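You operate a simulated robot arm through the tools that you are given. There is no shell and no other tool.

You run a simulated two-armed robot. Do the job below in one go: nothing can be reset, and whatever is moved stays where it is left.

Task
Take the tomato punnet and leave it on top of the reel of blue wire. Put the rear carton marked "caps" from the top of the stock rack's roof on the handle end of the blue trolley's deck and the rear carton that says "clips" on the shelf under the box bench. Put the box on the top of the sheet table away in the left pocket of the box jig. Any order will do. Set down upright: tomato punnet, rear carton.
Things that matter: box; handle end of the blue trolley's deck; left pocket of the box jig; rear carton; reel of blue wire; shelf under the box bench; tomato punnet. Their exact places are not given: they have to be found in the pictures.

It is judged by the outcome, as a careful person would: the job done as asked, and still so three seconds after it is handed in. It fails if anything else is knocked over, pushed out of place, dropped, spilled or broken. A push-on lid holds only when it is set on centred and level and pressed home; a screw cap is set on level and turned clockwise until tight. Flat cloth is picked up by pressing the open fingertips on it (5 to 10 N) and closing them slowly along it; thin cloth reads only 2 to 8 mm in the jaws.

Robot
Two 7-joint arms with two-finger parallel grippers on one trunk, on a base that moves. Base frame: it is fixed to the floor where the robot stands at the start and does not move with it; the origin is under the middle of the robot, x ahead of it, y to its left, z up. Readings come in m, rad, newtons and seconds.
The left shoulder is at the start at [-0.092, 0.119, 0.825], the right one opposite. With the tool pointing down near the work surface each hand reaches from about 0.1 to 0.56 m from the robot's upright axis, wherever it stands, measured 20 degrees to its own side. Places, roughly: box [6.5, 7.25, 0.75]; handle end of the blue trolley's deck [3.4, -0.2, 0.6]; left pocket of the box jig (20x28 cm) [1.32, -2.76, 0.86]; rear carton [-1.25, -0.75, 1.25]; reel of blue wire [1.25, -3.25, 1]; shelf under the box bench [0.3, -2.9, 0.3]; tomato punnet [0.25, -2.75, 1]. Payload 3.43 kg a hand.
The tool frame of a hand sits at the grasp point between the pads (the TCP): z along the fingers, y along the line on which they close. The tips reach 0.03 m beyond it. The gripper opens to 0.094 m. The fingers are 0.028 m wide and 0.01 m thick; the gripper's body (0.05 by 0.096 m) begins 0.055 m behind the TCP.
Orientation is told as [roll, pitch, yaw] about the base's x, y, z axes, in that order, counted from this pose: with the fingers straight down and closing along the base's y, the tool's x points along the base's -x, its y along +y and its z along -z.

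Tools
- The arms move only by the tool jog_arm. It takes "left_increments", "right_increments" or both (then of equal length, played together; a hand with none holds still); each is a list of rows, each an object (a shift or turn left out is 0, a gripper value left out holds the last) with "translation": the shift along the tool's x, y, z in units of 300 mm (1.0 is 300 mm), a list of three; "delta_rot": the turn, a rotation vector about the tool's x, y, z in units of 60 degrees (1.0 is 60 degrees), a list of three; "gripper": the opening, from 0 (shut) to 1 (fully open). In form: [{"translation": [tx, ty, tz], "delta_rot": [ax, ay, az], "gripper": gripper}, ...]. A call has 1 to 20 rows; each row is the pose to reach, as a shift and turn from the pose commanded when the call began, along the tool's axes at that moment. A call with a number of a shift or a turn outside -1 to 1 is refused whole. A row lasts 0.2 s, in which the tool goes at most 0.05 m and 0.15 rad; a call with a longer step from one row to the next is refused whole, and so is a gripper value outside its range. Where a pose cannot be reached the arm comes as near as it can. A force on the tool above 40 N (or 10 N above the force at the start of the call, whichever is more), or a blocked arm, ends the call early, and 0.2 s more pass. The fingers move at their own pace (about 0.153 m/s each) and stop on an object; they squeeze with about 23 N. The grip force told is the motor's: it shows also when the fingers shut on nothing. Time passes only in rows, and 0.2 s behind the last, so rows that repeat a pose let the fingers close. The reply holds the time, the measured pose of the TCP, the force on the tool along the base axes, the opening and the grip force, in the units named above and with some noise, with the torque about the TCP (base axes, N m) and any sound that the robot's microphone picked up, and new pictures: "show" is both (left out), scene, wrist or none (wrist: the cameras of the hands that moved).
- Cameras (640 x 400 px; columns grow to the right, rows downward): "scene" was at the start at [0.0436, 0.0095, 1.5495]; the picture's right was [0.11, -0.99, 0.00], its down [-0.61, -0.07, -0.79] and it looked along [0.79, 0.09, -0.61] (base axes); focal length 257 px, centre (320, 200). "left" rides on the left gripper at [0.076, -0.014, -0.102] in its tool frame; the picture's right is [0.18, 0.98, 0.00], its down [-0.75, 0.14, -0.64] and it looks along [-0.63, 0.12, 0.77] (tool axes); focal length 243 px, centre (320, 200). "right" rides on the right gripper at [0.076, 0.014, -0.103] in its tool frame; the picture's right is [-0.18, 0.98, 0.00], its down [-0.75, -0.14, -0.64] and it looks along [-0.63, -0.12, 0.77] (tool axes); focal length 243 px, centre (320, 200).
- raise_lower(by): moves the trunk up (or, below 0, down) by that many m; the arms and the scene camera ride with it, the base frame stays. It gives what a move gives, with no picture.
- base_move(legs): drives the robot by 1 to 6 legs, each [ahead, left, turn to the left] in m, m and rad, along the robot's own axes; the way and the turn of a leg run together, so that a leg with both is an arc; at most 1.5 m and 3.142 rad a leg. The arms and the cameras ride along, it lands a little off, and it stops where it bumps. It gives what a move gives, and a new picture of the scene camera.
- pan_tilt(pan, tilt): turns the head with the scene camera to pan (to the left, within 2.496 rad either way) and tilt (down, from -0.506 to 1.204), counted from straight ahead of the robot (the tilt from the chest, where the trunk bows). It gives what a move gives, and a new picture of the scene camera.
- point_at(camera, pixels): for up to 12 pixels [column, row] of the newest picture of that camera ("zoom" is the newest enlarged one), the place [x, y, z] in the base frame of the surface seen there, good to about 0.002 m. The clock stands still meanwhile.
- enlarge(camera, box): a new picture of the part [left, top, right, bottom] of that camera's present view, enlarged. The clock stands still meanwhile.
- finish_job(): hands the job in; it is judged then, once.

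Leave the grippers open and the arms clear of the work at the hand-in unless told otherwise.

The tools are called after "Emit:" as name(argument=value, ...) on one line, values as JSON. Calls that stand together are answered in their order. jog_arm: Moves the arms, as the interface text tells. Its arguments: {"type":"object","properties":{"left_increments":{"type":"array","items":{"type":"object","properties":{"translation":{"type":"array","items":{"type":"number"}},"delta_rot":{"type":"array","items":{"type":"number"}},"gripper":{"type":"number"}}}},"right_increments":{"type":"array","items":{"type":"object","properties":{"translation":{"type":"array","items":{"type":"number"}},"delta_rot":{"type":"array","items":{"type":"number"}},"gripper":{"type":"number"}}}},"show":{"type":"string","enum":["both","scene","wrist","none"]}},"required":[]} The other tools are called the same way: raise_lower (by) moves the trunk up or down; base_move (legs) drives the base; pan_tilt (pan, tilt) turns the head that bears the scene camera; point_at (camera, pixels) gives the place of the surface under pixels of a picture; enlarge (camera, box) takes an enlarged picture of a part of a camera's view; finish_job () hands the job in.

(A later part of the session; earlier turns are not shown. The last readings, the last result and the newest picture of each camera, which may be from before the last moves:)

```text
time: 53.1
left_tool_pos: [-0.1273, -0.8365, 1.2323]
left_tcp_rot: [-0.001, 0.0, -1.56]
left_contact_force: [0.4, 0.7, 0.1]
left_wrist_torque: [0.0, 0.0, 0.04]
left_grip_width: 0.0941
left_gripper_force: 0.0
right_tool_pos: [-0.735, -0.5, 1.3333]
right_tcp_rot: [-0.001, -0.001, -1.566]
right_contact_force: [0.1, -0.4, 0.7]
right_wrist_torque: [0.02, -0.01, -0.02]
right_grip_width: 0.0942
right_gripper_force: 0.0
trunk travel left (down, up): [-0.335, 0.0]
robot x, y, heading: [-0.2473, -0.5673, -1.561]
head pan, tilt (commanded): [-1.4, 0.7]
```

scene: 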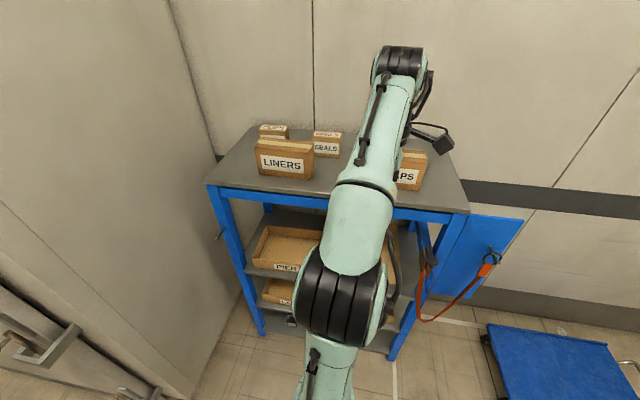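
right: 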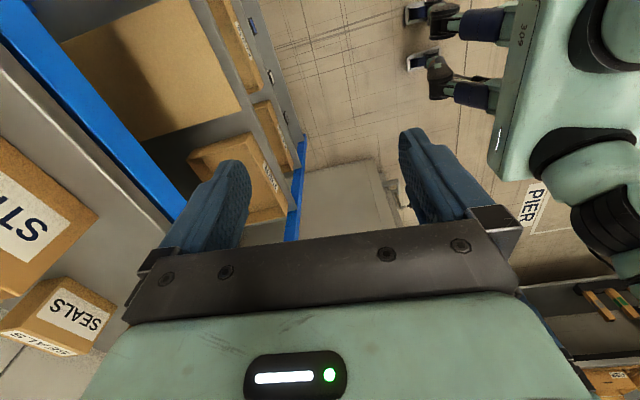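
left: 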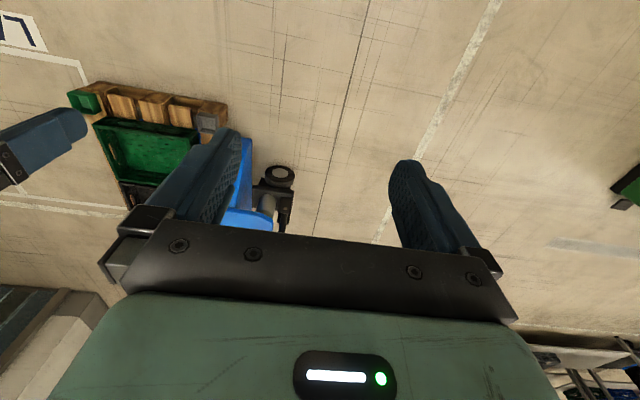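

The hand is at z 1.333 (tips 1.303, front carton tops 1.261). Before strafing in I check how far my base sticks out on the right side.

Emit:
pan_tilt(pan=-1.57, tilt=1.2)

```text
time: 54.0
left_tool_pos: [-0.1276, -0.8374, 1.234]
left_tcp_rot: [0.0, -0.001, -1.56]
left_contact_force: [0.6, -0.3, 0.1]
left_wrist_torque: [-0.04, 0.02, 0.02]
left_grip_width: 0.0941
left_gripper_force: 0.1
right_tool_pos: [-0.7354, -0.4994, 1.3325]
right_tcp_rot: [0.0, -0.001, -1.569]
right_contact_force: [0.0, -0.2, -0.6]
right_wrist_torque: [-0.02, 0.0, 0.01]
right_grip_width: 0.0938
right_gripper_force: 0.1
trunk travel left (down, up): [-0.335, 0.0]
robot x, y, heading: [-0.2458, -0.5686, -1.558]
head pan, tilt (commanded): [-1.571, 1.201]
```

scene: 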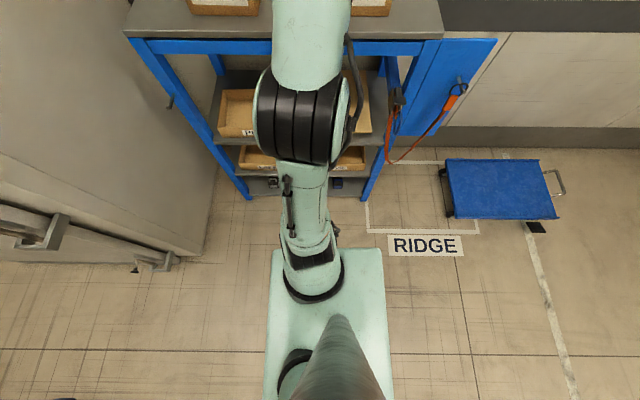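

Emit:
point_at(camera="scene", pixels=[[360, 244], [360, 247], [360, 249], [360, 252], [275, 244], [275, 248], [275, 252], [385, 300], [390, 300], [345, 195], [390, 100], [300, 185]])

```text
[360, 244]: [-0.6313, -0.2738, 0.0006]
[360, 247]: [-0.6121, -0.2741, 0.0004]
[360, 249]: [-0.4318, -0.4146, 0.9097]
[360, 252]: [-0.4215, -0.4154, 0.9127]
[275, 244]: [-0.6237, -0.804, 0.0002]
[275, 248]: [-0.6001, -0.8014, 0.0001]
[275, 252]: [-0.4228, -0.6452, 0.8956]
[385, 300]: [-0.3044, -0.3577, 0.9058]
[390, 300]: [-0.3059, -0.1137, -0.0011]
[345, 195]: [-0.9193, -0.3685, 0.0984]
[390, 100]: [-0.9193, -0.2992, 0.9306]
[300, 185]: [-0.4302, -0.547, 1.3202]
```

The torso is ±0.186 m wide; the base below is hidden. The right wrist camera may see it, so I take its view.

Emit:
enlarge(camera="right", box=[0, 0, 640, 400])

```text
1.00 times, centred on (320, 200) of right (not enlarged: the box is as wide or as high as the picture)
```

zoom: 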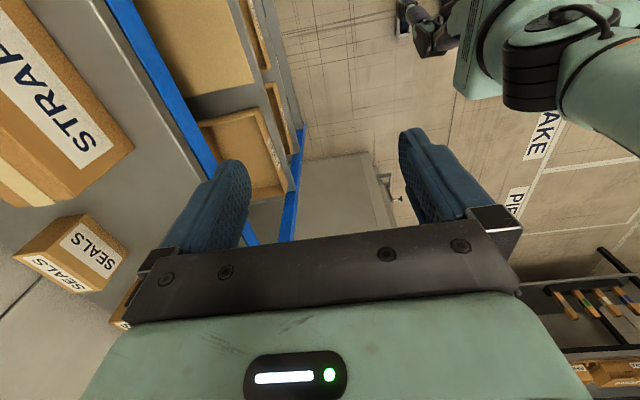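

I see my torso's underside (455–500, 60–95) and the black base parts (400–450, 0–55). I measure them.

Emit:
point_at(camera="right", pixels=[[405, 10], [402, 25], [400, 5], [420, 40], [430, 15], [440, 30], [455, 85], [460, 50], [415, 5], [445, 10]])

Emit:
enlarge(camera="right", box=[360, 0, 520, 100])

```text
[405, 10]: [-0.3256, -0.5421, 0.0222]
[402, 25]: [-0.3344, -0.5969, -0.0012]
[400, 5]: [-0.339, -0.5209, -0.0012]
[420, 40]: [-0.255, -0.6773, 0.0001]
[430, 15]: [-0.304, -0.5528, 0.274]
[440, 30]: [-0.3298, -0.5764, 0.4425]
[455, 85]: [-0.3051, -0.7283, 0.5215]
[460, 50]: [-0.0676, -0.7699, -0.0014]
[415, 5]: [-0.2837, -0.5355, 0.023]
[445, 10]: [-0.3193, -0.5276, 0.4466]
```

```text
4.00 times, centred on (440, 50) of right
```

zoom: 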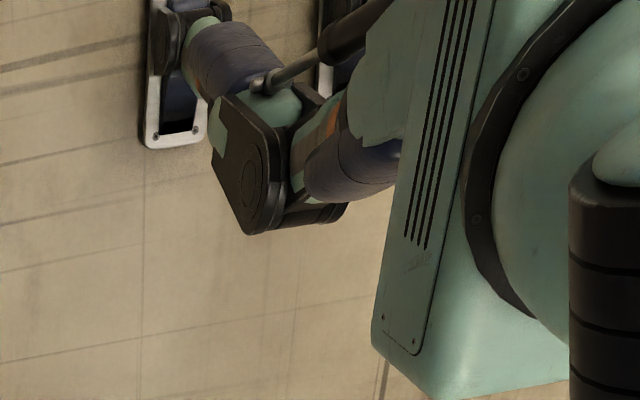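

The base is a pair of legs narrower than the torso, so the sides are safe. The hand is high enough, so I strafe right 0.43 m in two legs to bring it over CAPS.

Emit:
base_move(legs=[[0, -0.3, 0], [0, -0.13, 0]])

Emit:
pan_tilt(pan=-1.5, tilt=0.75)

Emit:
enlarge(camera="right", box=[0, 0, 640, 400])

```text
time: 58.3
left_tool_pos: [-0.5114, -0.8431, 1.2338]
left_tcp_rot: [0.001, -0.002, -1.561]
left_contact_force: [-0.7, -0.1, 0.2]
left_wrist_torque: [0.01, -0.01, -0.01]
left_grip_width: 0.0943
left_gripper_force: 0.1
right_tool_pos: [-1.1193, -0.5047, 1.332]
right_tcp_rot: [0.003, 0.0, -1.564]
right_contact_force: [-0.5, 0.0, 0.3]
right_wrist_torque: [-0.01, 0.03, 0.0]
right_grip_width: 0.0941
right_gripper_force: 0.0
trunk travel left (down, up): [-0.335, 0.0]
robot x, y, heading: [-0.6293, -0.5697, -1.562]
head pan, tilt (commanded): [-1.571, 1.201]
stopped in leg 2: the robot was blocked; the commanded pose is now the measured one
```

scene: 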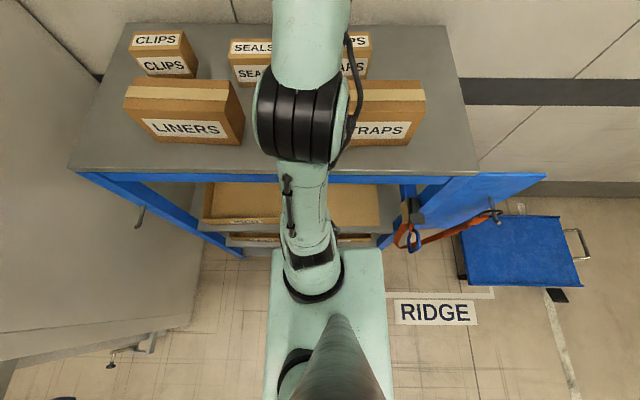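

```text
time: 59.2
left_tool_pos: [-0.5099, -0.8428, 1.2333]
left_tcp_rot: [0.0, 0.001, -1.56]
left_contact_force: [0.1, -0.8, -0.4]
left_wrist_torque: [0.01, -0.01, 0.0]
left_grip_width: 0.094
left_gripper_force: 0.1
right_tool_pos: [-1.1172, -0.5043, 1.3322]
right_tcp_rot: [0.001, 0.0, -1.565]
right_contact_force: [-0.3, -0.1, 0.0]
right_wrist_torque: [0.0, 0.01, -0.03]
right_grip_width: 0.0941
right_gripper_force: 0.1
trunk travel left (down, up): [-0.335, 0.0]
robot x, y, heading: [-0.6272, -0.5698, -1.562]
head pan, tilt (commanded): [-1.499, 0.75]
```

scene: 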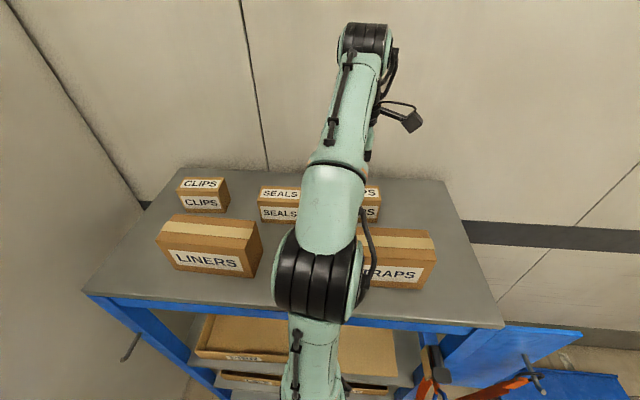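

```text
1.00 times, centred on (320, 200) of right (not enlarged: the box is as wide or as high as the picture)
```

zoom: 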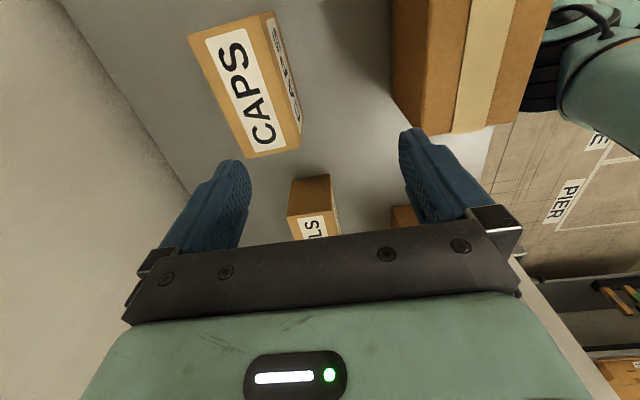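

The base was stopped at x≈-0.629 (about 0.29 m from the rack), so I need about 5 cm more reach. I see CAPS in the wrist view at (245, 85). I'll tilt the hand about its closing axis (fingers pointing down and toward -y) to gain reach while staying high, stepping over CAPS.

Emit:
jog_arm(right_increments=[{"translation": [0.0, 0, 0], "delta_rot": [0, -0.1, 0]}, {"translation": [0.0, 0, 0], "delta_rot": [0, -0.2, 0]}, {"translation": [0.02, -0.04, 0], "delta_rot": [0, -0.3, 0]}, {"translation": [0.04, -0.08, 0], "delta_rot": [0, -0.4, 0]}, {"translation": [0.06, -0.12, 0], "delta_rot": [0, -0.5, 0]}, {"translation": [0.08, -0.16, 0], "delta_rot": [0, -0.6, 0]}, {"translation": [0.08, -0.16, 0], "delta_rot": [0, -0.6, 0]}], show="both")

```text
time: 60.8
left_tool_pos: [-0.5098, -0.8419, 1.2339]
left_tcp_rot: [-0.002, -0.001, -1.561]
left_contact_force: [-0.6, -0.1, -0.3]
left_wrist_torque: [0.0, 0.01, 0.01]
left_grip_width: 0.0941
left_gripper_force: 0.1
right_tool_pos: [-1.1717, -0.4541, 1.3177]
right_tcp_rot: [-0.058, -0.478, -1.588]
right_contact_force: [-0.1, 0.0, -0.1]
right_wrist_torque: [0.01, 0.0, 0.03]
right_grip_width: 0.0938
right_gripper_force: 0.1
right hand out of reach, approached as far as the arm can: row 1, 2, 3, 4, 5, 6, 7
trunk travel left (down, up): [-0.335, 0.0]
robot x, y, heading: [-0.6308, -0.5737, -1.559]
head pan, tilt (commanded): [-1.499, 0.75]
```

scene: 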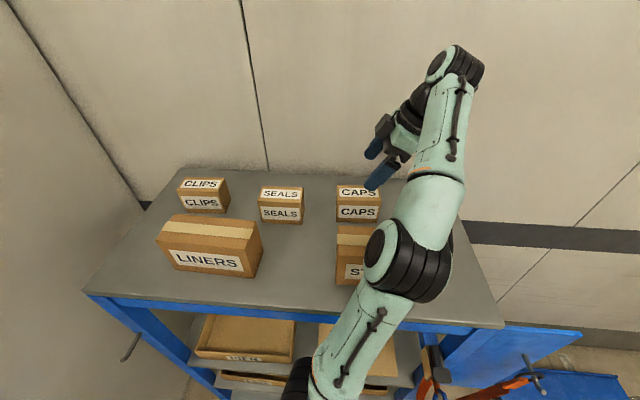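
right: 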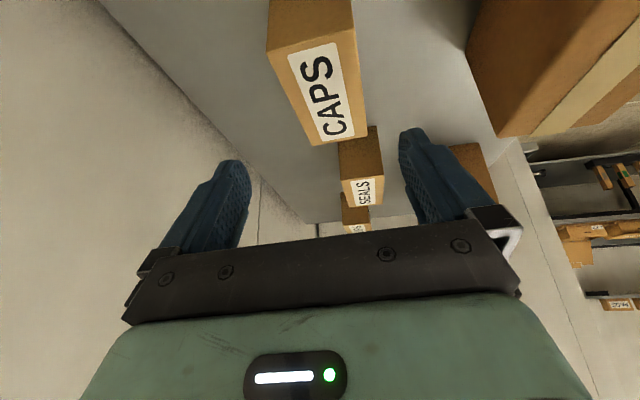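

The tilted hand now sits above CAPS at (-1.172, -0.454, 1.318). Shifting the base back ~0.1 m would line the shoulder up with the wrist; I check where the dolly behind me is.

Emit:
pan_tilt(pan=-2.2, tilt=0.9)

Emit:
point_at(camera="scene", pixels=[[250, 250], [320, 200], [380, 180], [300, 300], [350, 260], [420, 220]])

```text
time: 61.9
left_tool_pos: [-0.5099, -0.8416, 1.2332]
left_tcp_rot: [-0.001, -0.001, -1.561]
left_contact_force: [-1.6, 0.4, -0.2]
left_wrist_torque: [0.04, -0.01, 0.0]
left_grip_width: 0.094
left_gripper_force: 0.1
right_tool_pos: [-1.1732, -0.4547, 1.3165]
right_tcp_rot: [-0.057, -0.476, -1.588]
right_contact_force: [0.3, -0.7, -0.6]
right_wrist_torque: [-0.03, 0.01, 0.01]
right_grip_width: 0.0941
right_gripper_force: 0.1
trunk travel left (down, up): [-0.335, 0.0]
robot x, y, heading: [-0.6279, -0.5702, -1.559]
head pan, tilt (commanded): [-2.201, 0.901]
```

scene: 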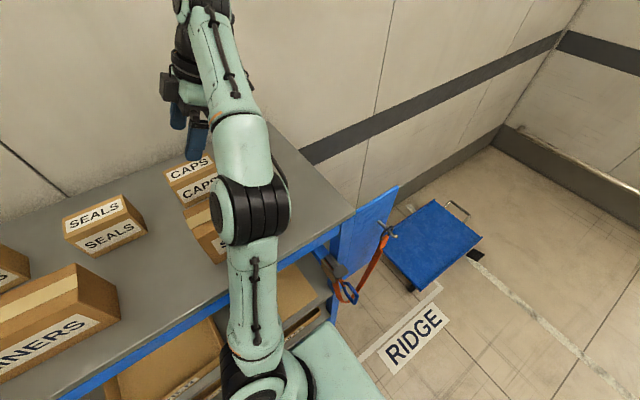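

```text
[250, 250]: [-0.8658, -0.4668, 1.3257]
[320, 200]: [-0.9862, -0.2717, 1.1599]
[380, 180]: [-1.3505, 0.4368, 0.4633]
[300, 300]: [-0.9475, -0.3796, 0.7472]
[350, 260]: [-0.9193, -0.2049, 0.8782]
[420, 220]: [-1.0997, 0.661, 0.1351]
```

Emit:
point_at(camera="scene", pixels=[[345, 292], [335, 265], [330, 280], [388, 232], [365, 270], [352, 280], [323, 262], [300, 180]])

Emit:
enlarge(camera="scene", box=[290, 170, 450, 330])

```text
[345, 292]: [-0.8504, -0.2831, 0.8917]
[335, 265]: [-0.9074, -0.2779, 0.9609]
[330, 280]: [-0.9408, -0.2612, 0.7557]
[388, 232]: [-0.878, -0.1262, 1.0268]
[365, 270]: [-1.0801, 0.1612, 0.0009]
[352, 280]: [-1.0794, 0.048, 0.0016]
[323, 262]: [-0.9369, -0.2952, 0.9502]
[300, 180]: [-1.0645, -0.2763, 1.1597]
```

```text
2.50 times, centred on (370, 250) of scene
```

zoom: 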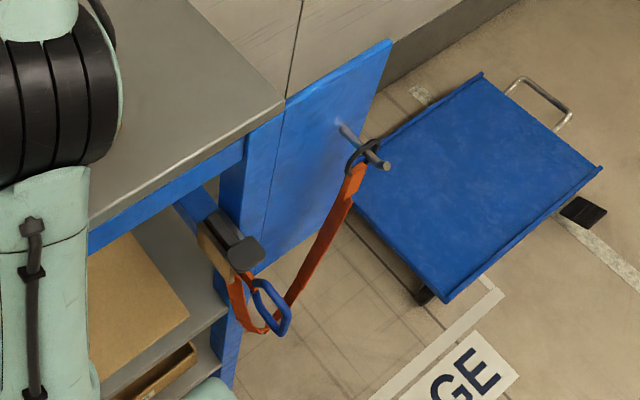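

A strap hook sticks out at (-0.85, -0.28, 0.89), so I won't drive back. The hand can already lift to z≈1.317 here. I enlarge the wrist view to measure CAPS precisely.

Emit:
enlarge(camera="right", box=[220, 0, 420, 160])

```text
2.50 times, centred on (320, 80) of right
```

zoom: 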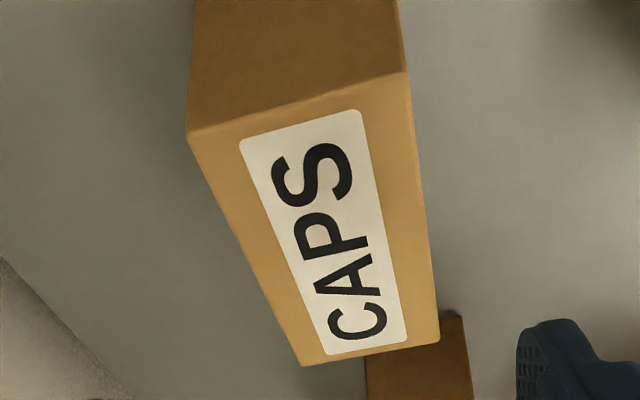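

Emit:
point_at(camera="zoom", pixels=[[192, 138], [402, 78], [434, 335], [306, 360], [300, 60], [395, 20], [203, 40], [340, 230], [450, 350], [100, 200], [550, 200]])

```text
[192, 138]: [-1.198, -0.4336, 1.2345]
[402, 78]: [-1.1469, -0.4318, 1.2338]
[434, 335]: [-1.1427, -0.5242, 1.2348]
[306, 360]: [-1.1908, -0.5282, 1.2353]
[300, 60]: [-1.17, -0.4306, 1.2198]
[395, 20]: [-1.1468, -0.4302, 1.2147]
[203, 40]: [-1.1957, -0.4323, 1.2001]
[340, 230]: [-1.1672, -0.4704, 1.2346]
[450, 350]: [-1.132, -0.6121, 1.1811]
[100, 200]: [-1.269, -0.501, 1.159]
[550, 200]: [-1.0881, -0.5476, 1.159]
```

CAPS is centred at (-1.170, -0.480), about 0.051×0.098 m, turned about 2.6°, top z 1.2345. I correct the hand's roll and yaw to match it and come down to z≈1.285, tips still above the carton.

Emit:
jog_arm(right_increments=[{"translation": [-0.0086, 0.0069, 0.0433], "delta_rot": [-0.0275, 0.0013, -0.0177], "gripper": 1}, {"translation": [-0.0171, 0.0138, 0.0867], "delta_rot": [-0.055, 0.0027, -0.0353]}, {"translation": [-0.0257, 0.0207, 0.13], "delta_rot": [-0.0825, 0.004, -0.053]}, {"translation": [-0.0257, 0.0207, 0.13], "delta_rot": [-0.0825, 0.004, -0.053]}], show="both")

```text
time: 62.9
left_tool_pos: [-0.5097, -0.8426, 1.234]
left_tcp_rot: [-0.003, 0.0, -1.56]
left_contact_force: [0.7, 0.0, 0.7]
left_wrist_torque: [-0.02, -0.03, 0.01]
left_grip_width: 0.0941
left_gripper_force: 0.0
right_tool_pos: [-1.1696, -0.4787, 1.2848]
right_tcp_rot: [0.001, -0.47, -1.526]
right_contact_force: [-0.1, 0.5, 0.1]
right_wrist_torque: [0.03, 0.02, 0.01]
right_grip_width: 0.0939
right_gripper_force: 0.1
trunk travel left (down, up): [-0.335, 0.0]
robot x, y, heading: [-0.6312, -0.5712, -1.559]
head pan, tilt (commanded): [-2.201, 0.901]
```

scene: 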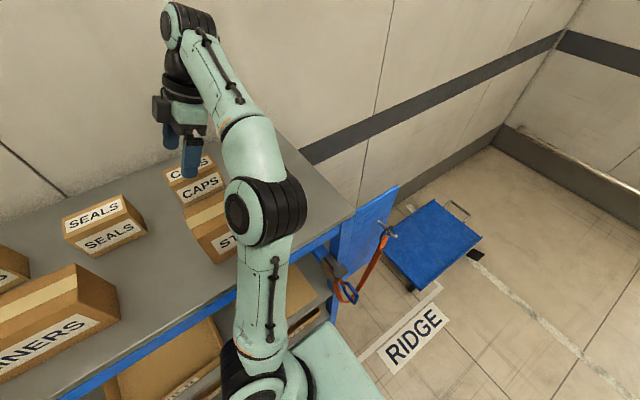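
right: 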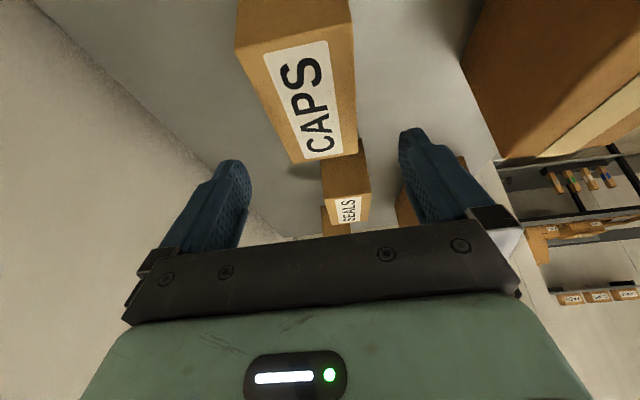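

Aligned at (-1.170, -0.479, 1.285). Now straight down to z≈1.204.

Emit:
jog_arm(right_increments=[{"translation": [0.0245, 0, 0.0481]}, {"translation": [0.0489, 0, 0.0963]}, {"translation": [0.0734, 0, 0.1444]}, {"translation": [0.0978, 0, 0.1926]}, {"translation": [0.1223, 0, 0.2407]}, {"translation": [0.1223, 0, 0.2407]}], show="both")

```text
time: 64.3
left_tool_pos: [-0.5107, -0.8425, 1.2337]
left_tcp_rot: [-0.002, 0.0, -1.56]
left_contact_force: [-0.2, -0.2, -0.5]
left_wrist_torque: [-0.02, 0.02, 0.01]
left_grip_width: 0.094
left_gripper_force: 0.0
right_tool_pos: [-1.1692, -0.4787, 1.2042]
right_tcp_rot: [0.001, -0.47, -1.525]
right_contact_force: [-0.3, -0.1, 0.2]
right_wrist_torque: [0.03, -0.03, 0.01]
right_grip_width: 0.0938
right_gripper_force: 0.0
trunk travel left (down, up): [-0.335, 0.0]
robot x, y, heading: [-0.6263, -0.5699, -1.559]
head pan, tilt (commanded): [-2.201, 0.901]
```

scene: 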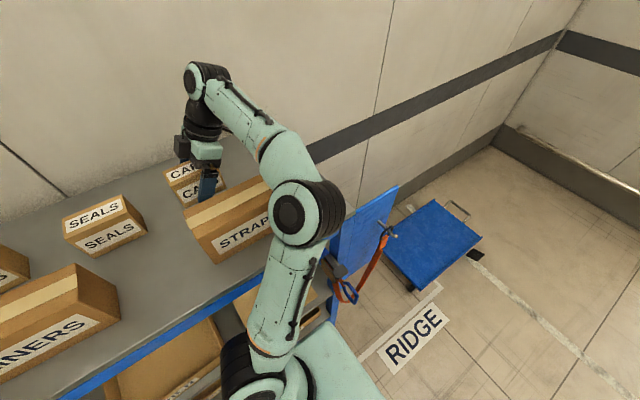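
right: 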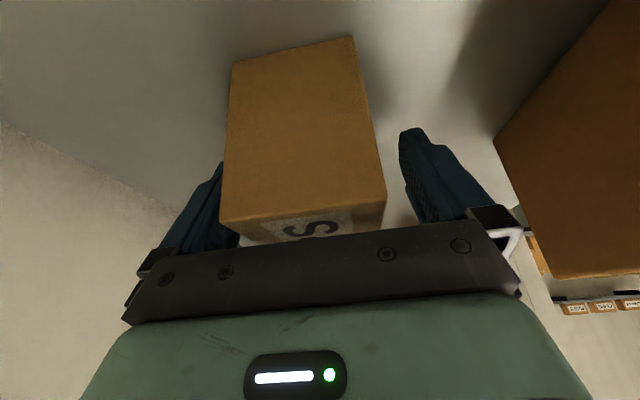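

The fingers straddle the carton. I close the gripper.

Emit:
jog_arm(right_increments=[{"gripper": 0.6}, {"gripper": 0.3}, {"gripper": 0.0}, {"gripper": 0.0}, {"gripper": 0.0}], show="wrist")

```text
time: 65.5
left_tool_pos: [-0.5096, -0.8421, 1.2342]
left_tcp_rot: [-0.001, 0.0, -1.561]
left_contact_force: [-0.4, 0.4, -0.2]
left_wrist_torque: [0.0, 0.02, -0.01]
left_grip_width: 0.0942
left_gripper_force: 0.0
right_tool_pos: [-1.1686, -0.478, 1.2052]
right_tcp_rot: [0.002, -0.473, -1.527]
right_contact_force: [-1.2, -0.8, -0.4]
right_wrist_torque: [-0.06, -0.01, -0.03]
right_grip_width: 0.0578
right_gripper_force: 23.0
trunk travel left (down, up): [-0.335, 0.0]
robot x, y, heading: [-0.631, -0.5706, -1.56]
head pan, tilt (commanded): [-2.201, 0.901]
```

right: 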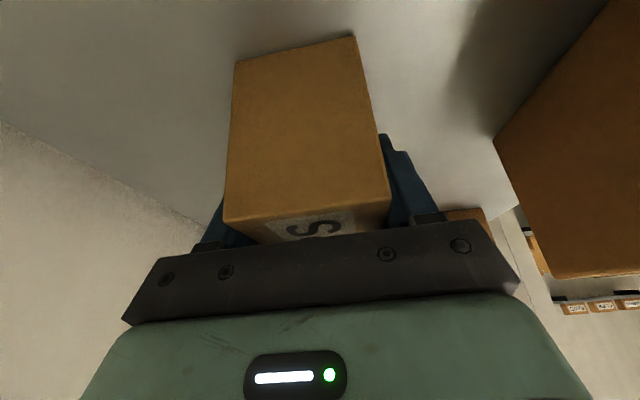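

Gripped at 0.058 m with 23 N. I lift straight up 0.10 m.

Emit:
jog_arm(right_increments=[{"translation": [-0.0151, 0, -0.0297]}, {"translation": [-0.0453, 0, -0.0891]}, {"translation": [-0.0755, 0, -0.1485]}, {"translation": [-0.1057, 0, -0.2079]}, {"translation": [-0.1359, 0, -0.2673]}, {"translation": [-0.151, 0, -0.297]}, {"translation": [-0.151, 0, -0.297]}], show="both")

```text
time: 67.1
left_tool_pos: [-0.5111, -0.8431, 1.2344]
left_tcp_rot: [0.002, -0.002, -1.56]
left_contact_force: [0.0, 0.5, -0.9]
left_wrist_torque: [0.02, 0.0, -0.01]
left_grip_width: 0.0942
left_gripper_force: 0.0
right_tool_pos: [-1.1686, -0.4778, 1.3059]
right_tcp_rot: [0.002, -0.471, -1.526]
right_contact_force: [-0.3, 0.9, -2.4]
right_wrist_torque: [-0.01, 0.0, 0.03]
right_grip_width: 0.0581
right_gripper_force: 23.4
trunk travel left (down, up): [-0.335, 0.0]
robot x, y, heading: [-0.6306, -0.5708, -1.562]
head pan, tilt (commanded): [-2.201, 0.901]
```

scene: 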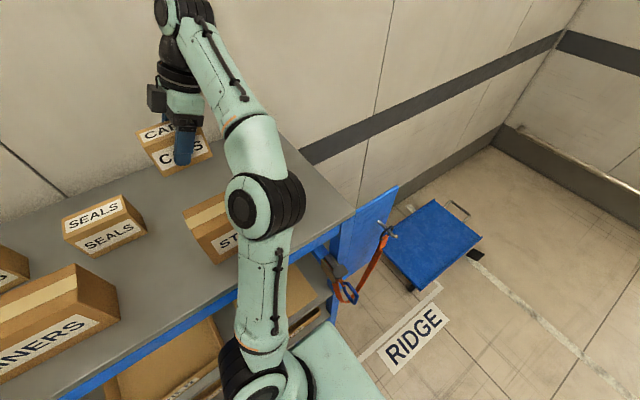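
right: 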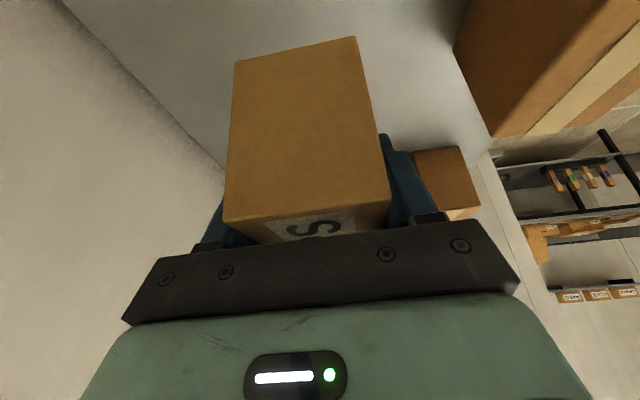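

Carton is held, weight about 0.25 kg, bottom at z≈1.262. I raise it further while drawing it back over STRAPS toward me.

Emit:
jog_arm(right_increments=[{"translation": [-0.033, 0.0666, -0.058]}, {"translation": [-0.058, 0.133, -0.101]}, {"translation": [-0.076, 0.2, -0.13]}, {"translation": [-0.089, 0.333, -0.142]}, {"translation": [-0.094, 0.466, -0.139]}, {"translation": [-0.0995, 0.6, -0.137]}, {"translation": [-0.105, 0.733, -0.134]}, {"translation": [-0.105, 0.733, -0.134]}], show="scene")

```text
time: 68.9
left_tool_pos: [-0.5136, -0.8427, 1.2331]
left_tcp_rot: [0.001, 0.0, -1.561]
left_contact_force: [-0.9, 0.3, -0.1]
left_wrist_torque: [0.01, -0.02, -0.02]
left_grip_width: 0.094
left_gripper_force: 0.1
right_tool_pos: [-1.0093, -0.4693, 1.3292]
right_tcp_rot: [-0.015, -0.504, -1.547]
right_contact_force: [-0.2, -0.1, -2.4]
right_wrist_torque: [-0.01, -0.04, 0.01]
right_grip_width: 0.0584
right_gripper_force: 23.0
right hand out of reach, approached as far as the arm can: row 1, 2, 3, 4, 5, 6, 7, 8
trunk travel left (down, up): [-0.335, 0.0]
robot x, y, heading: [-0.6278, -0.5701, -1.556]
head pan, tilt (commanded): [-2.201, 0.901]
```

scene: 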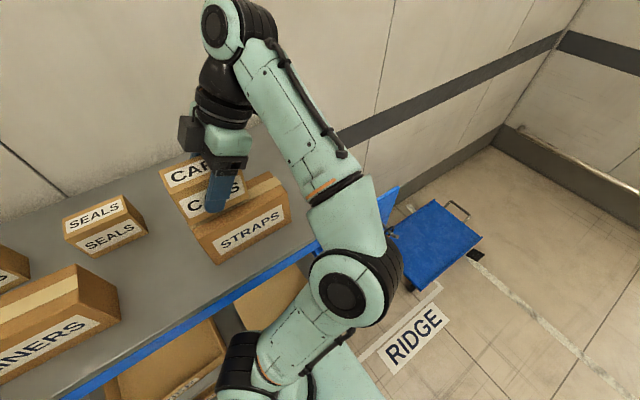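

The carton is above STRAPS with about 2 cm clearance and no contact. I strafe the base left 0.36 m to bring it clear of the rack.

Emit:
base_move(legs=[[0, 0.36, 0]])

```text
time: 72.6
left_tool_pos: [-0.1499, -0.8379, 1.2329]
left_tcp_rot: [-0.001, 0.0, -1.56]
left_contact_force: [0.1, -0.4, 1.9]
left_wrist_torque: [-0.02, -0.02, 0.0]
left_grip_width: 0.0942
left_gripper_force: 0.0
right_tool_pos: [-0.6475, -0.4637, 1.3293]
right_tcp_rot: [-0.019, -0.504, -1.544]
right_contact_force: [-0.3, 0.0, -2.2]
right_wrist_torque: [0.04, 0.05, -0.02]
right_grip_width: 0.0582
right_gripper_force: 23.4
trunk travel left (down, up): [-0.335, 0.0]
robot x, y, heading: [-0.2702, -0.5655, -1.554]
head pan, tilt (commanded): [-2.201, 0.901]
```

scene: 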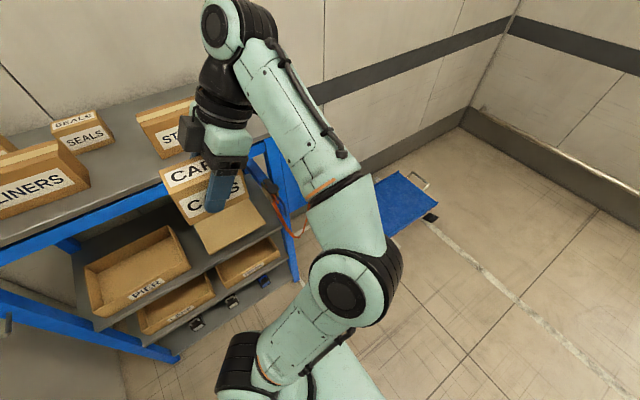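

Clear of the rack. I bring the right hand with the carton round to the front of my body and a bit lower, in two steps.

Emit:
jog_arm(right_increments=[{"translation": [-0.0747, 0.0473, 0.0983]}, {"translation": [-0.1493, 0.0947, 0.1967]}, {"translation": [-0.224, 0.142, 0.295]}, {"translation": [-0.2987, 0.1893, 0.3933]}, {"translation": [-0.3733, 0.2367, 0.4917]}, {"translation": [-0.448, 0.284, 0.59]}], show="none")

Emit:
jog_arm(right_increments=[{"translation": [-0.0747, 0.0473, 0.0983]}, {"translation": [-0.1493, 0.0947, 0.1967]}, {"translation": [-0.224, 0.142, 0.295]}, {"translation": [-0.2987, 0.1893, 0.3933]}, {"translation": [-0.3733, 0.2367, 0.4917]}, {"translation": [-0.448, 0.284, 0.59]}], show="none")

Emit:
pan_tilt(pan=0.0, tilt=0.7)

```text
time: 74.0
left_tool_pos: [-0.1508, -0.837, 1.2339]
left_tcp_rot: [-0.002, 0.0, -1.559]
left_contact_force: [-0.4, 0.9, -0.2]
left_wrist_torque: [0.01, 0.0, 0.04]
left_grip_width: 0.0939
left_gripper_force: 0.1
right_tool_pos: [-0.5607, -0.6669, 1.2381]
right_tcp_rot: [-0.021, -0.505, -1.545]
right_contact_force: [-0.4, -0.3, -2.6]
right_wrist_torque: [0.04, 0.0, -0.05]
right_grip_width: 0.0579
right_gripper_force: 23.3
trunk travel left (down, up): [-0.335, 0.0]
robot x, y, heading: [-0.2755, -0.5659, -1.559]
head pan, tilt (commanded): [-2.201, 0.901]
```

```text
time: 75.4
left_tool_pos: [-0.1507, -0.8395, 1.2334]
left_tcp_rot: [0.0, 0.001, -1.559]
left_contact_force: [-0.6, -0.4, 0.2]
left_wrist_torque: [0.0, -0.01, 0.01]
left_grip_width: 0.0939
left_gripper_force: 0.1
right_tool_pos: [-0.4728, -0.87, 1.145]
right_tcp_rot: [-0.018, -0.505, -1.547]
right_contact_force: [-0.7, -0.5, -2.0]
right_wrist_torque: [0.05, -0.01, -0.02]
right_grip_width: 0.058
right_gripper_force: 23.4
trunk travel left (down, up): [-0.335, 0.0]
robot x, y, heading: [-0.2722, -0.5647, -1.559]
head pan, tilt (commanded): [-2.201, 0.901]
```

```text
time: 77.5
left_tool_pos: [-0.1509, -0.8373, 1.2343]
left_tcp_rot: [-0.001, 0.001, -1.558]
left_contact_force: [-0.3, -0.6, 0.6]
left_wrist_torque: [0.02, 0.0, 0.0]
left_grip_width: 0.0941
left_gripper_force: 0.1
right_tool_pos: [-0.473, -0.8677, 1.1455]
right_tcp_rot: [-0.019, -0.502, -1.544]
right_contact_force: [-0.6, 0.1, -2.5]
right_wrist_torque: [0.01, 0.01, 0.0]
right_grip_width: 0.0581
right_gripper_force: 23.0
trunk travel left (down, up): [-0.335, 0.0]
robot x, y, heading: [-0.2688, -0.5669, -1.554]
head pan, tilt (commanded): [0.0, 0.7]
```

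scene: 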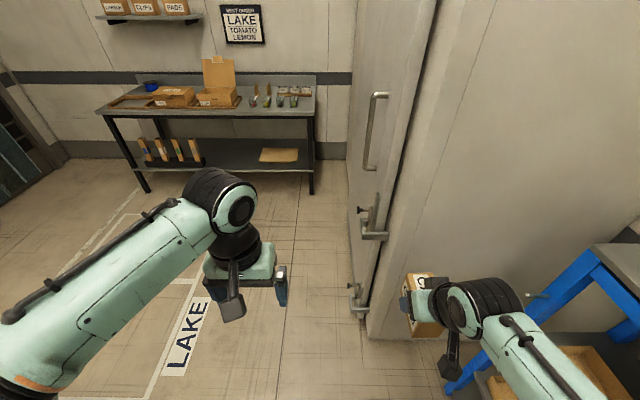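

Both hands are in front now. I turn left by π to face +y (left side toward the rack) and back up 0.2 m to line up with CLIPS.

Emit:
base_move(legs=[[0, 0, 1.563], [0, 0, 1.563], [-0.2, 0, 0]])

Emit:
pan_tilt(pan=1.5, tilt=0.7)

```text
time: 86.7
left_tool_pos: [-0.3863, -0.4906, 1.235]
left_tcp_rot: [-0.002, 0.0, 1.558]
left_contact_force: [0.1, 0.0, 0.5]
left_wrist_torque: [0.02, -0.02, -0.04]
left_grip_width: 0.0939
left_gripper_force: 0.0
right_tool_pos: [-0.0631, -0.4679, 1.1461]
right_tcp_rot: [-0.019, -0.503, 1.57]
right_contact_force: [0.6, 0.7, -1.8]
right_wrist_torque: [-0.06, -0.01, -0.01]
right_grip_width: 0.0582
right_gripper_force: 22.9
trunk travel left (down, up): [-0.335, 0.0]
robot x, y, heading: [-0.274, -0.7678, 1.561]
head pan, tilt (commanded): [0.0, 0.7]
```

scene: 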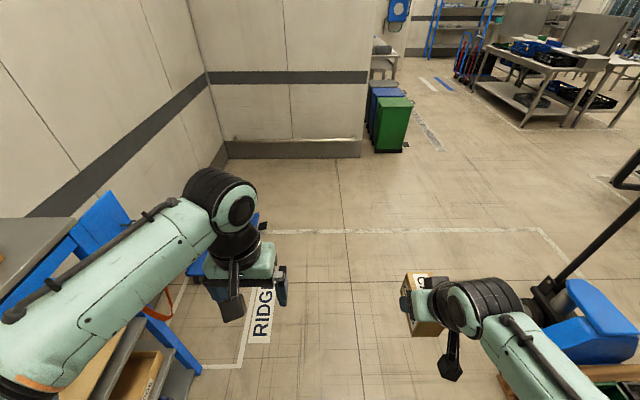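

```text
time: 88.3
left_tool_pos: [-0.3866, -0.4913, 1.2333]
left_tcp_rot: [-0.002, 0.001, 1.559]
left_contact_force: [-0.2, -0.6, 0.3]
left_wrist_torque: [0.0, 0.01, 0.0]
left_grip_width: 0.0942
left_gripper_force: 0.0
right_tool_pos: [-0.0634, -0.4696, 1.1465]
right_tcp_rot: [-0.019, -0.504, 1.571]
right_contact_force: [-0.4, 0.2, -1.8]
right_wrist_torque: [0.0, -0.01, 0.04]
right_grip_width: 0.058
right_gripper_force: 23.2
trunk travel left (down, up): [-0.335, 0.0]
robot x, y, heading: [-0.2725, -0.7642, 1.563]
head pan, tilt (commanded): [1.499, 0.7]
```

scene: 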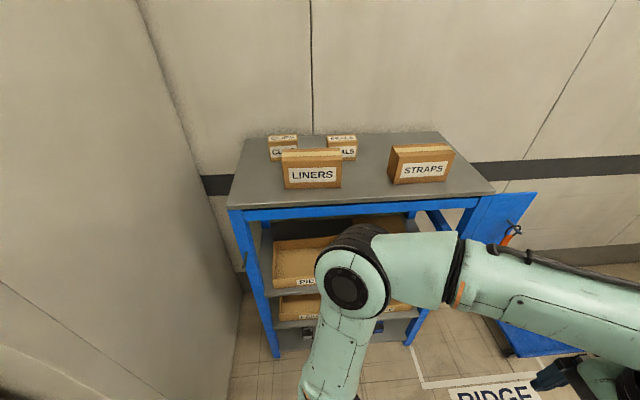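

Now I move the left hand out to the left and up, mirroring what the right hand did.

Emit:
jog_arm(left_increments=[{"translation": [0.077, 0.101, -0.032], "gripper": 1}, {"translation": [0.154, 0.201, -0.064]}, {"translation": [0.231, 0.302, -0.096]}, {"translation": [0.307, 0.403, -0.127]}, {"translation": [0.384, 0.504, -0.159]}, {"translation": [0.461, 0.604, -0.191]}, {"translation": [0.538, 0.705, -0.223]}], show="none")

Emit:
jog_arm(left_increments=[{"translation": [0.09, 0.06, -0.008], "delta_rot": [0, -0.056, 0]}, {"translation": [0.18, 0.12, -0.016], "delta_rot": [0, -0.112, 0]}, {"translation": [0.27, 0.18, -0.024], "delta_rot": [0, -0.168, 0]}, {"translation": [0.36, 0.24, -0.032], "delta_rot": [0, -0.225, 0]}, {"translation": [0.45, 0.3, -0.04], "delta_rot": [0, -0.281, 0]}, {"translation": [0.54, 0.36, -0.048], "delta_rot": [0, -0.337, 0]}, {"translation": [0.63, 0.42, -0.056], "delta_rot": [0, -0.393, 0]}, {"translation": [0.72, 0.477, -0.067], "delta_rot": [0, -0.449, 0]}, {"translation": [0.72, 0.477, -0.067], "delta_rot": [0, -0.449, 0]}], show="scene")

```text
time: 89.9
left_tool_pos: [-0.5999, -0.6496, 1.3002]
left_tcp_rot: [0.001, -0.001, 1.558]
left_contact_force: [0.1, 0.2, 0.5]
left_wrist_torque: [-0.02, 0.0, 0.0]
left_grip_width: 0.0941
left_gripper_force: 0.0
right_tool_pos: [-0.0627, -0.4688, 1.1451]
right_tcp_rot: [-0.019, -0.503, 1.571]
right_contact_force: [0.8, -0.7, -1.8]
right_wrist_torque: [0.02, 0.02, 0.01]
right_grip_width: 0.0582
right_gripper_force: 23.5
trunk travel left (down, up): [-0.335, 0.0]
robot x, y, heading: [-0.2708, -0.7632, 1.56]
head pan, tilt (commanded): [1.499, 0.7]
```

```text
time: 91.9
left_tool_pos: [-0.7467, -0.8622, 1.3198]
left_tcp_rot: [0.0, -0.472, 1.557]
left_contact_force: [0.0, 0.0, 0.1]
left_wrist_torque: [0.0, -0.04, 0.0]
left_grip_width: 0.0942
left_gripper_force: 0.1
right_tool_pos: [-0.0636, -0.4687, 1.1455]
right_tcp_rot: [-0.019, -0.503, 1.571]
right_contact_force: [-0.6, 0.3, -1.5]
right_wrist_torque: [0.01, 0.01, -0.01]
right_grip_width: 0.0584
right_gripper_force: 23.1
trunk travel left (down, up): [-0.335, 0.0]
robot x, y, heading: [-0.2734, -0.7667, 1.559]
head pan, tilt (commanded): [1.499, 0.7]
```

scene: 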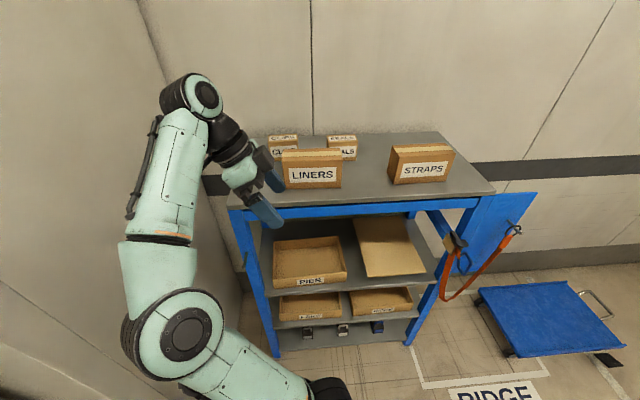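

Good: left hand at (-0.747, -0.862, 1.320), tilted. I strafe left 0.345 m (short of where the base was stopped before).

Emit:
base_move(legs=[[0, 0.345, 0]])

Emit:
enlarge(camera="left", box=[0, 0, 640, 400])

```text
time: 95.5
left_tool_pos: [-1.0928, -0.8568, 1.3204]
left_tcp_rot: [0.002, -0.47, 1.554]
left_contact_force: [-0.1, -0.9, -0.1]
left_wrist_torque: [-0.01, 0.03, 0.03]
left_grip_width: 0.0943
left_gripper_force: 0.1
right_tool_pos: [-0.408, -0.4654, 1.145]
right_tcp_rot: [-0.02, -0.506, 1.567]
right_contact_force: [0.5, -0.3, -1.9]
right_wrist_torque: [-0.01, 0.02, 0.04]
right_grip_width: 0.0581
right_gripper_force: 22.6
trunk travel left (down, up): [-0.335, 0.0]
robot x, y, heading: [-0.6184, -0.7623, 1.552]
head pan, tilt (commanded): [1.499, 0.7]
```

scene: 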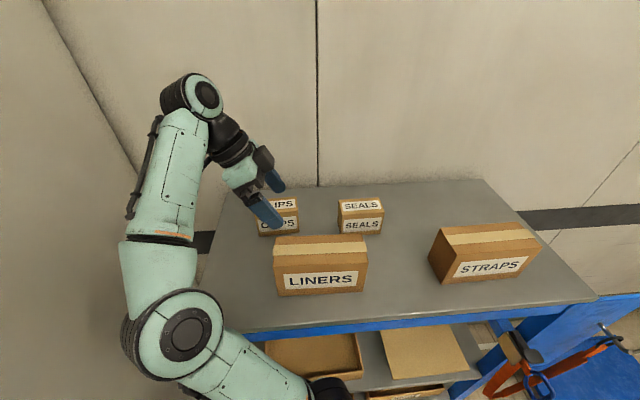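

```text
1.00 times, centred on (320, 200) of left (not enlarged: the box is as wide or as high as the picture)
```

zoom: 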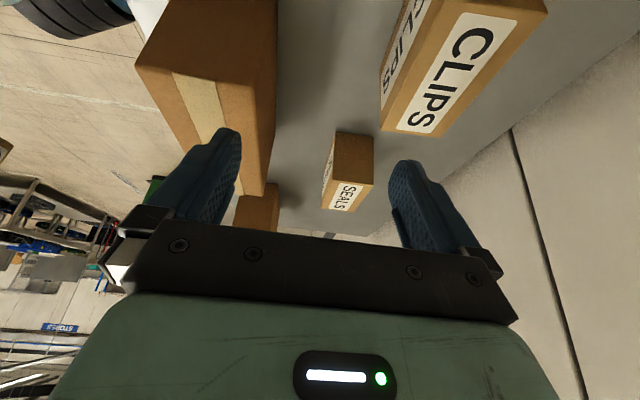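

I see CLIPS in the left wrist view with its top face between about (382,128), (435,135), (545,10), (460,0). I measure it.

Emit:
point_at(camera="left", pixels=[[464, 4], [538, 12], [436, 132], [386, 126], [384, 100], [460, 60], [500, 60], [395, 90], [425, 20], [350, 160]])

Emit:
enlarge(camera="left", box=[360, 0, 560, 140])

```text
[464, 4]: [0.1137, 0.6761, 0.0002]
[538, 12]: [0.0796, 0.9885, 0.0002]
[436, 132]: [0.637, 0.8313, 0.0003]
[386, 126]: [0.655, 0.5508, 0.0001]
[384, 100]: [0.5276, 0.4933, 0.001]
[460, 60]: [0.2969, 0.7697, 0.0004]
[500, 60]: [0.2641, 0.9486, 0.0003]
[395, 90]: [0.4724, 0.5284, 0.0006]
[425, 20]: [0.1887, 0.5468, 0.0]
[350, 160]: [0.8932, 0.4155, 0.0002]
```

```text
2.86 times, centred on (460, 70) of left
```

zoom: 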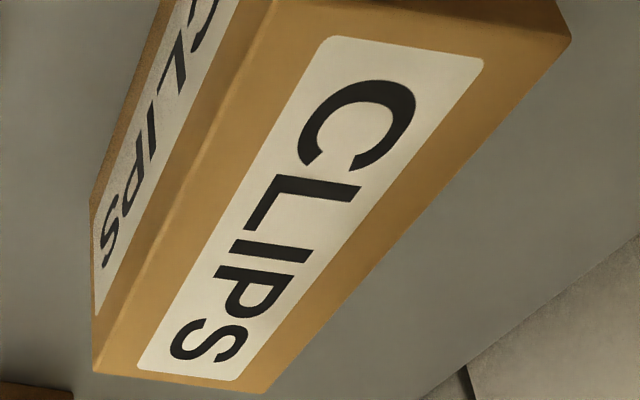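

Those readings used an old left picture, so I use the new enlarged one instead.

Emit:
point_at(camera="zoom", pixels=[[272, 6], [560, 42], [262, 386], [98, 366], [96, 340], [94, 220], [330, 200], [360, 290], [230, 60], [540, 10]])

```text
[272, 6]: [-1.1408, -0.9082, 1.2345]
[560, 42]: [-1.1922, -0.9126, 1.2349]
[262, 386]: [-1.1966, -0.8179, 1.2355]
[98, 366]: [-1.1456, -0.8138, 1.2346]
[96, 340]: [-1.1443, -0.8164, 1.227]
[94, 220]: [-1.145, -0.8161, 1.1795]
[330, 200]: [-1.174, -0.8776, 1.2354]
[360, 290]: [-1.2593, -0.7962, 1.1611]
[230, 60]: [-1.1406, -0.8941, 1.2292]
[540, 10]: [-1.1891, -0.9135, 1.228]
```

CLIPS is centred at (-1.169, -0.863), turned about 3°. I align the hand and come down to z≈1.285 above it.

Emit:
jog_arm(left_increments=[{"translation": [0.01, 0.1, 0.0], "delta_rot": [-0.01, 0, -0.019]}, {"translation": [0.03, 0.2, 0.02], "delta_rot": [-0.02, 0, -0.039]}, {"translation": [0.0767, 0.253, 0.0937], "delta_rot": [-0.0294, 0, -0.0579]}, {"translation": [0.0767, 0.253, 0.0937], "delta_rot": [-0.0294, 0, -0.0579]}], show="both")

```text
time: 96.5
left_tool_pos: [-1.1677, -0.8613, 1.2836]
left_tcp_rot: [-0.002, -0.471, 1.621]
left_contact_force: [0.5, -0.3, 0.3]
left_wrist_torque: [0.0, 0.02, 0.04]
left_grip_width: 0.0941
left_gripper_force: 0.2
right_tool_pos: [-0.4071, -0.4649, 1.1454]
right_tcp_rot: [-0.02, -0.504, 1.567]
right_contact_force: [-0.2, 0.3, -2.8]
right_wrist_torque: [-0.02, 0.0, -0.02]
right_grip_width: 0.058
right_gripper_force: 22.7
trunk travel left (down, up): [-0.335, 0.0]
robot x, y, heading: [-0.6195, -0.7617, 1.556]
head pan, tilt (commanded): [1.499, 0.7]
```

scene: 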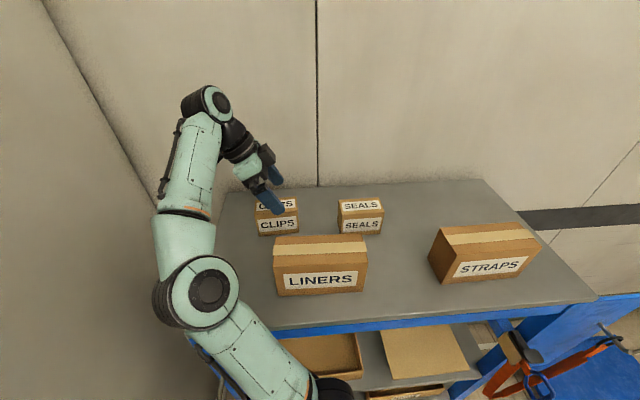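
left: 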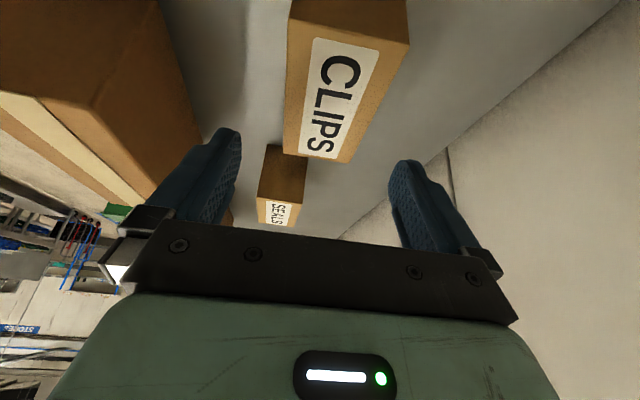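

Aligned. Straight down to z≈1.204, then close.

Emit:
jog_arm(left_increments=[{"translation": [0.0241, 0, 0.0473]}, {"translation": [0.0482, 0, 0.0946]}, {"translation": [0.0722, 0, 0.1418]}, {"translation": [0.0963, 0, 0.1891]}, {"translation": [0.1204, 0, 0.2364]}, {"translation": [0.1204, 0, 0.2364]}], show="both")

Emit:
jog_arm(left_increments=[{"gripper": 0.6}, {"gripper": 0.3}, {"gripper": 0.0}, {"gripper": 0.0}, {"gripper": 0.0}], show="wrist")

```text
time: 97.9
left_tool_pos: [-1.1679, -0.8613, 1.2038]
left_tcp_rot: [0.0, -0.468, 1.622]
left_contact_force: [0.5, 1.0, 0.0]
left_wrist_torque: [0.01, -0.01, 0.0]
left_grip_width: 0.094
left_gripper_force: 0.1
right_tool_pos: [-0.4073, -0.4651, 1.1456]
right_tcp_rot: [-0.021, -0.503, 1.568]
right_contact_force: [-0.3, 0.3, -2.0]
right_wrist_torque: [-0.02, 0.04, -0.01]
right_grip_width: 0.0583
right_gripper_force: 23.1
trunk travel left (down, up): [-0.335, 0.0]
robot x, y, heading: [-0.6219, -0.7596, 1.556]
head pan, tilt (commanded): [1.499, 0.7]
```

scene: 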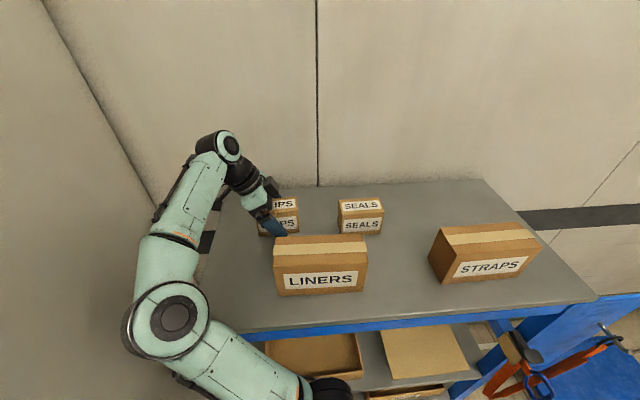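
left: 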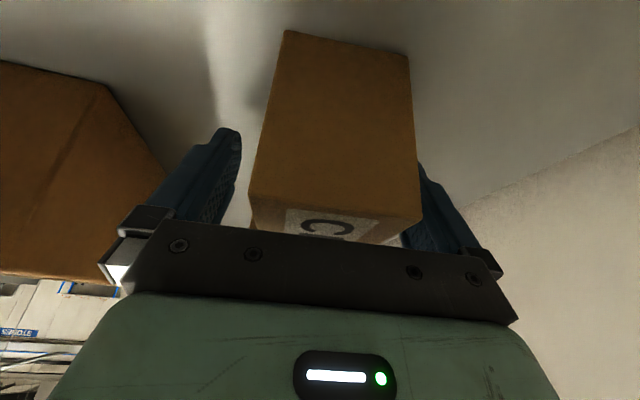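

```text
time: 99.1
left_tool_pos: [-1.1684, -0.8611, 1.2051]
left_tcp_rot: [-0.002, -0.472, 1.621]
left_contact_force: [0.0, -0.3, -0.5]
left_wrist_torque: [-0.01, 0.05, -0.01]
left_grip_width: 0.0582
left_gripper_force: 23.0
right_tool_pos: [-0.408, -0.4643, 1.1465]
right_tcp_rot: [-0.02, -0.505, 1.567]
right_contact_force: [0.1, -0.2, -3.3]
right_wrist_torque: [-0.01, 0.02, -0.01]
right_grip_width: 0.0581
right_gripper_force: 23.5
trunk travel left (down, up): [-0.335, 0.0]
robot x, y, heading: [-0.6136, -0.7603, 1.555]
head pan, tilt (commanded): [1.499, 0.7]
```

left: 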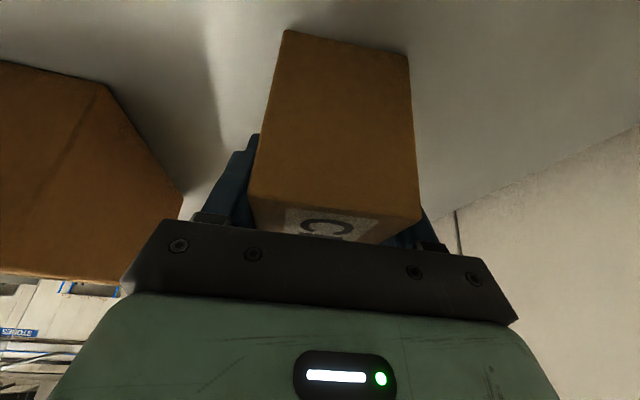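

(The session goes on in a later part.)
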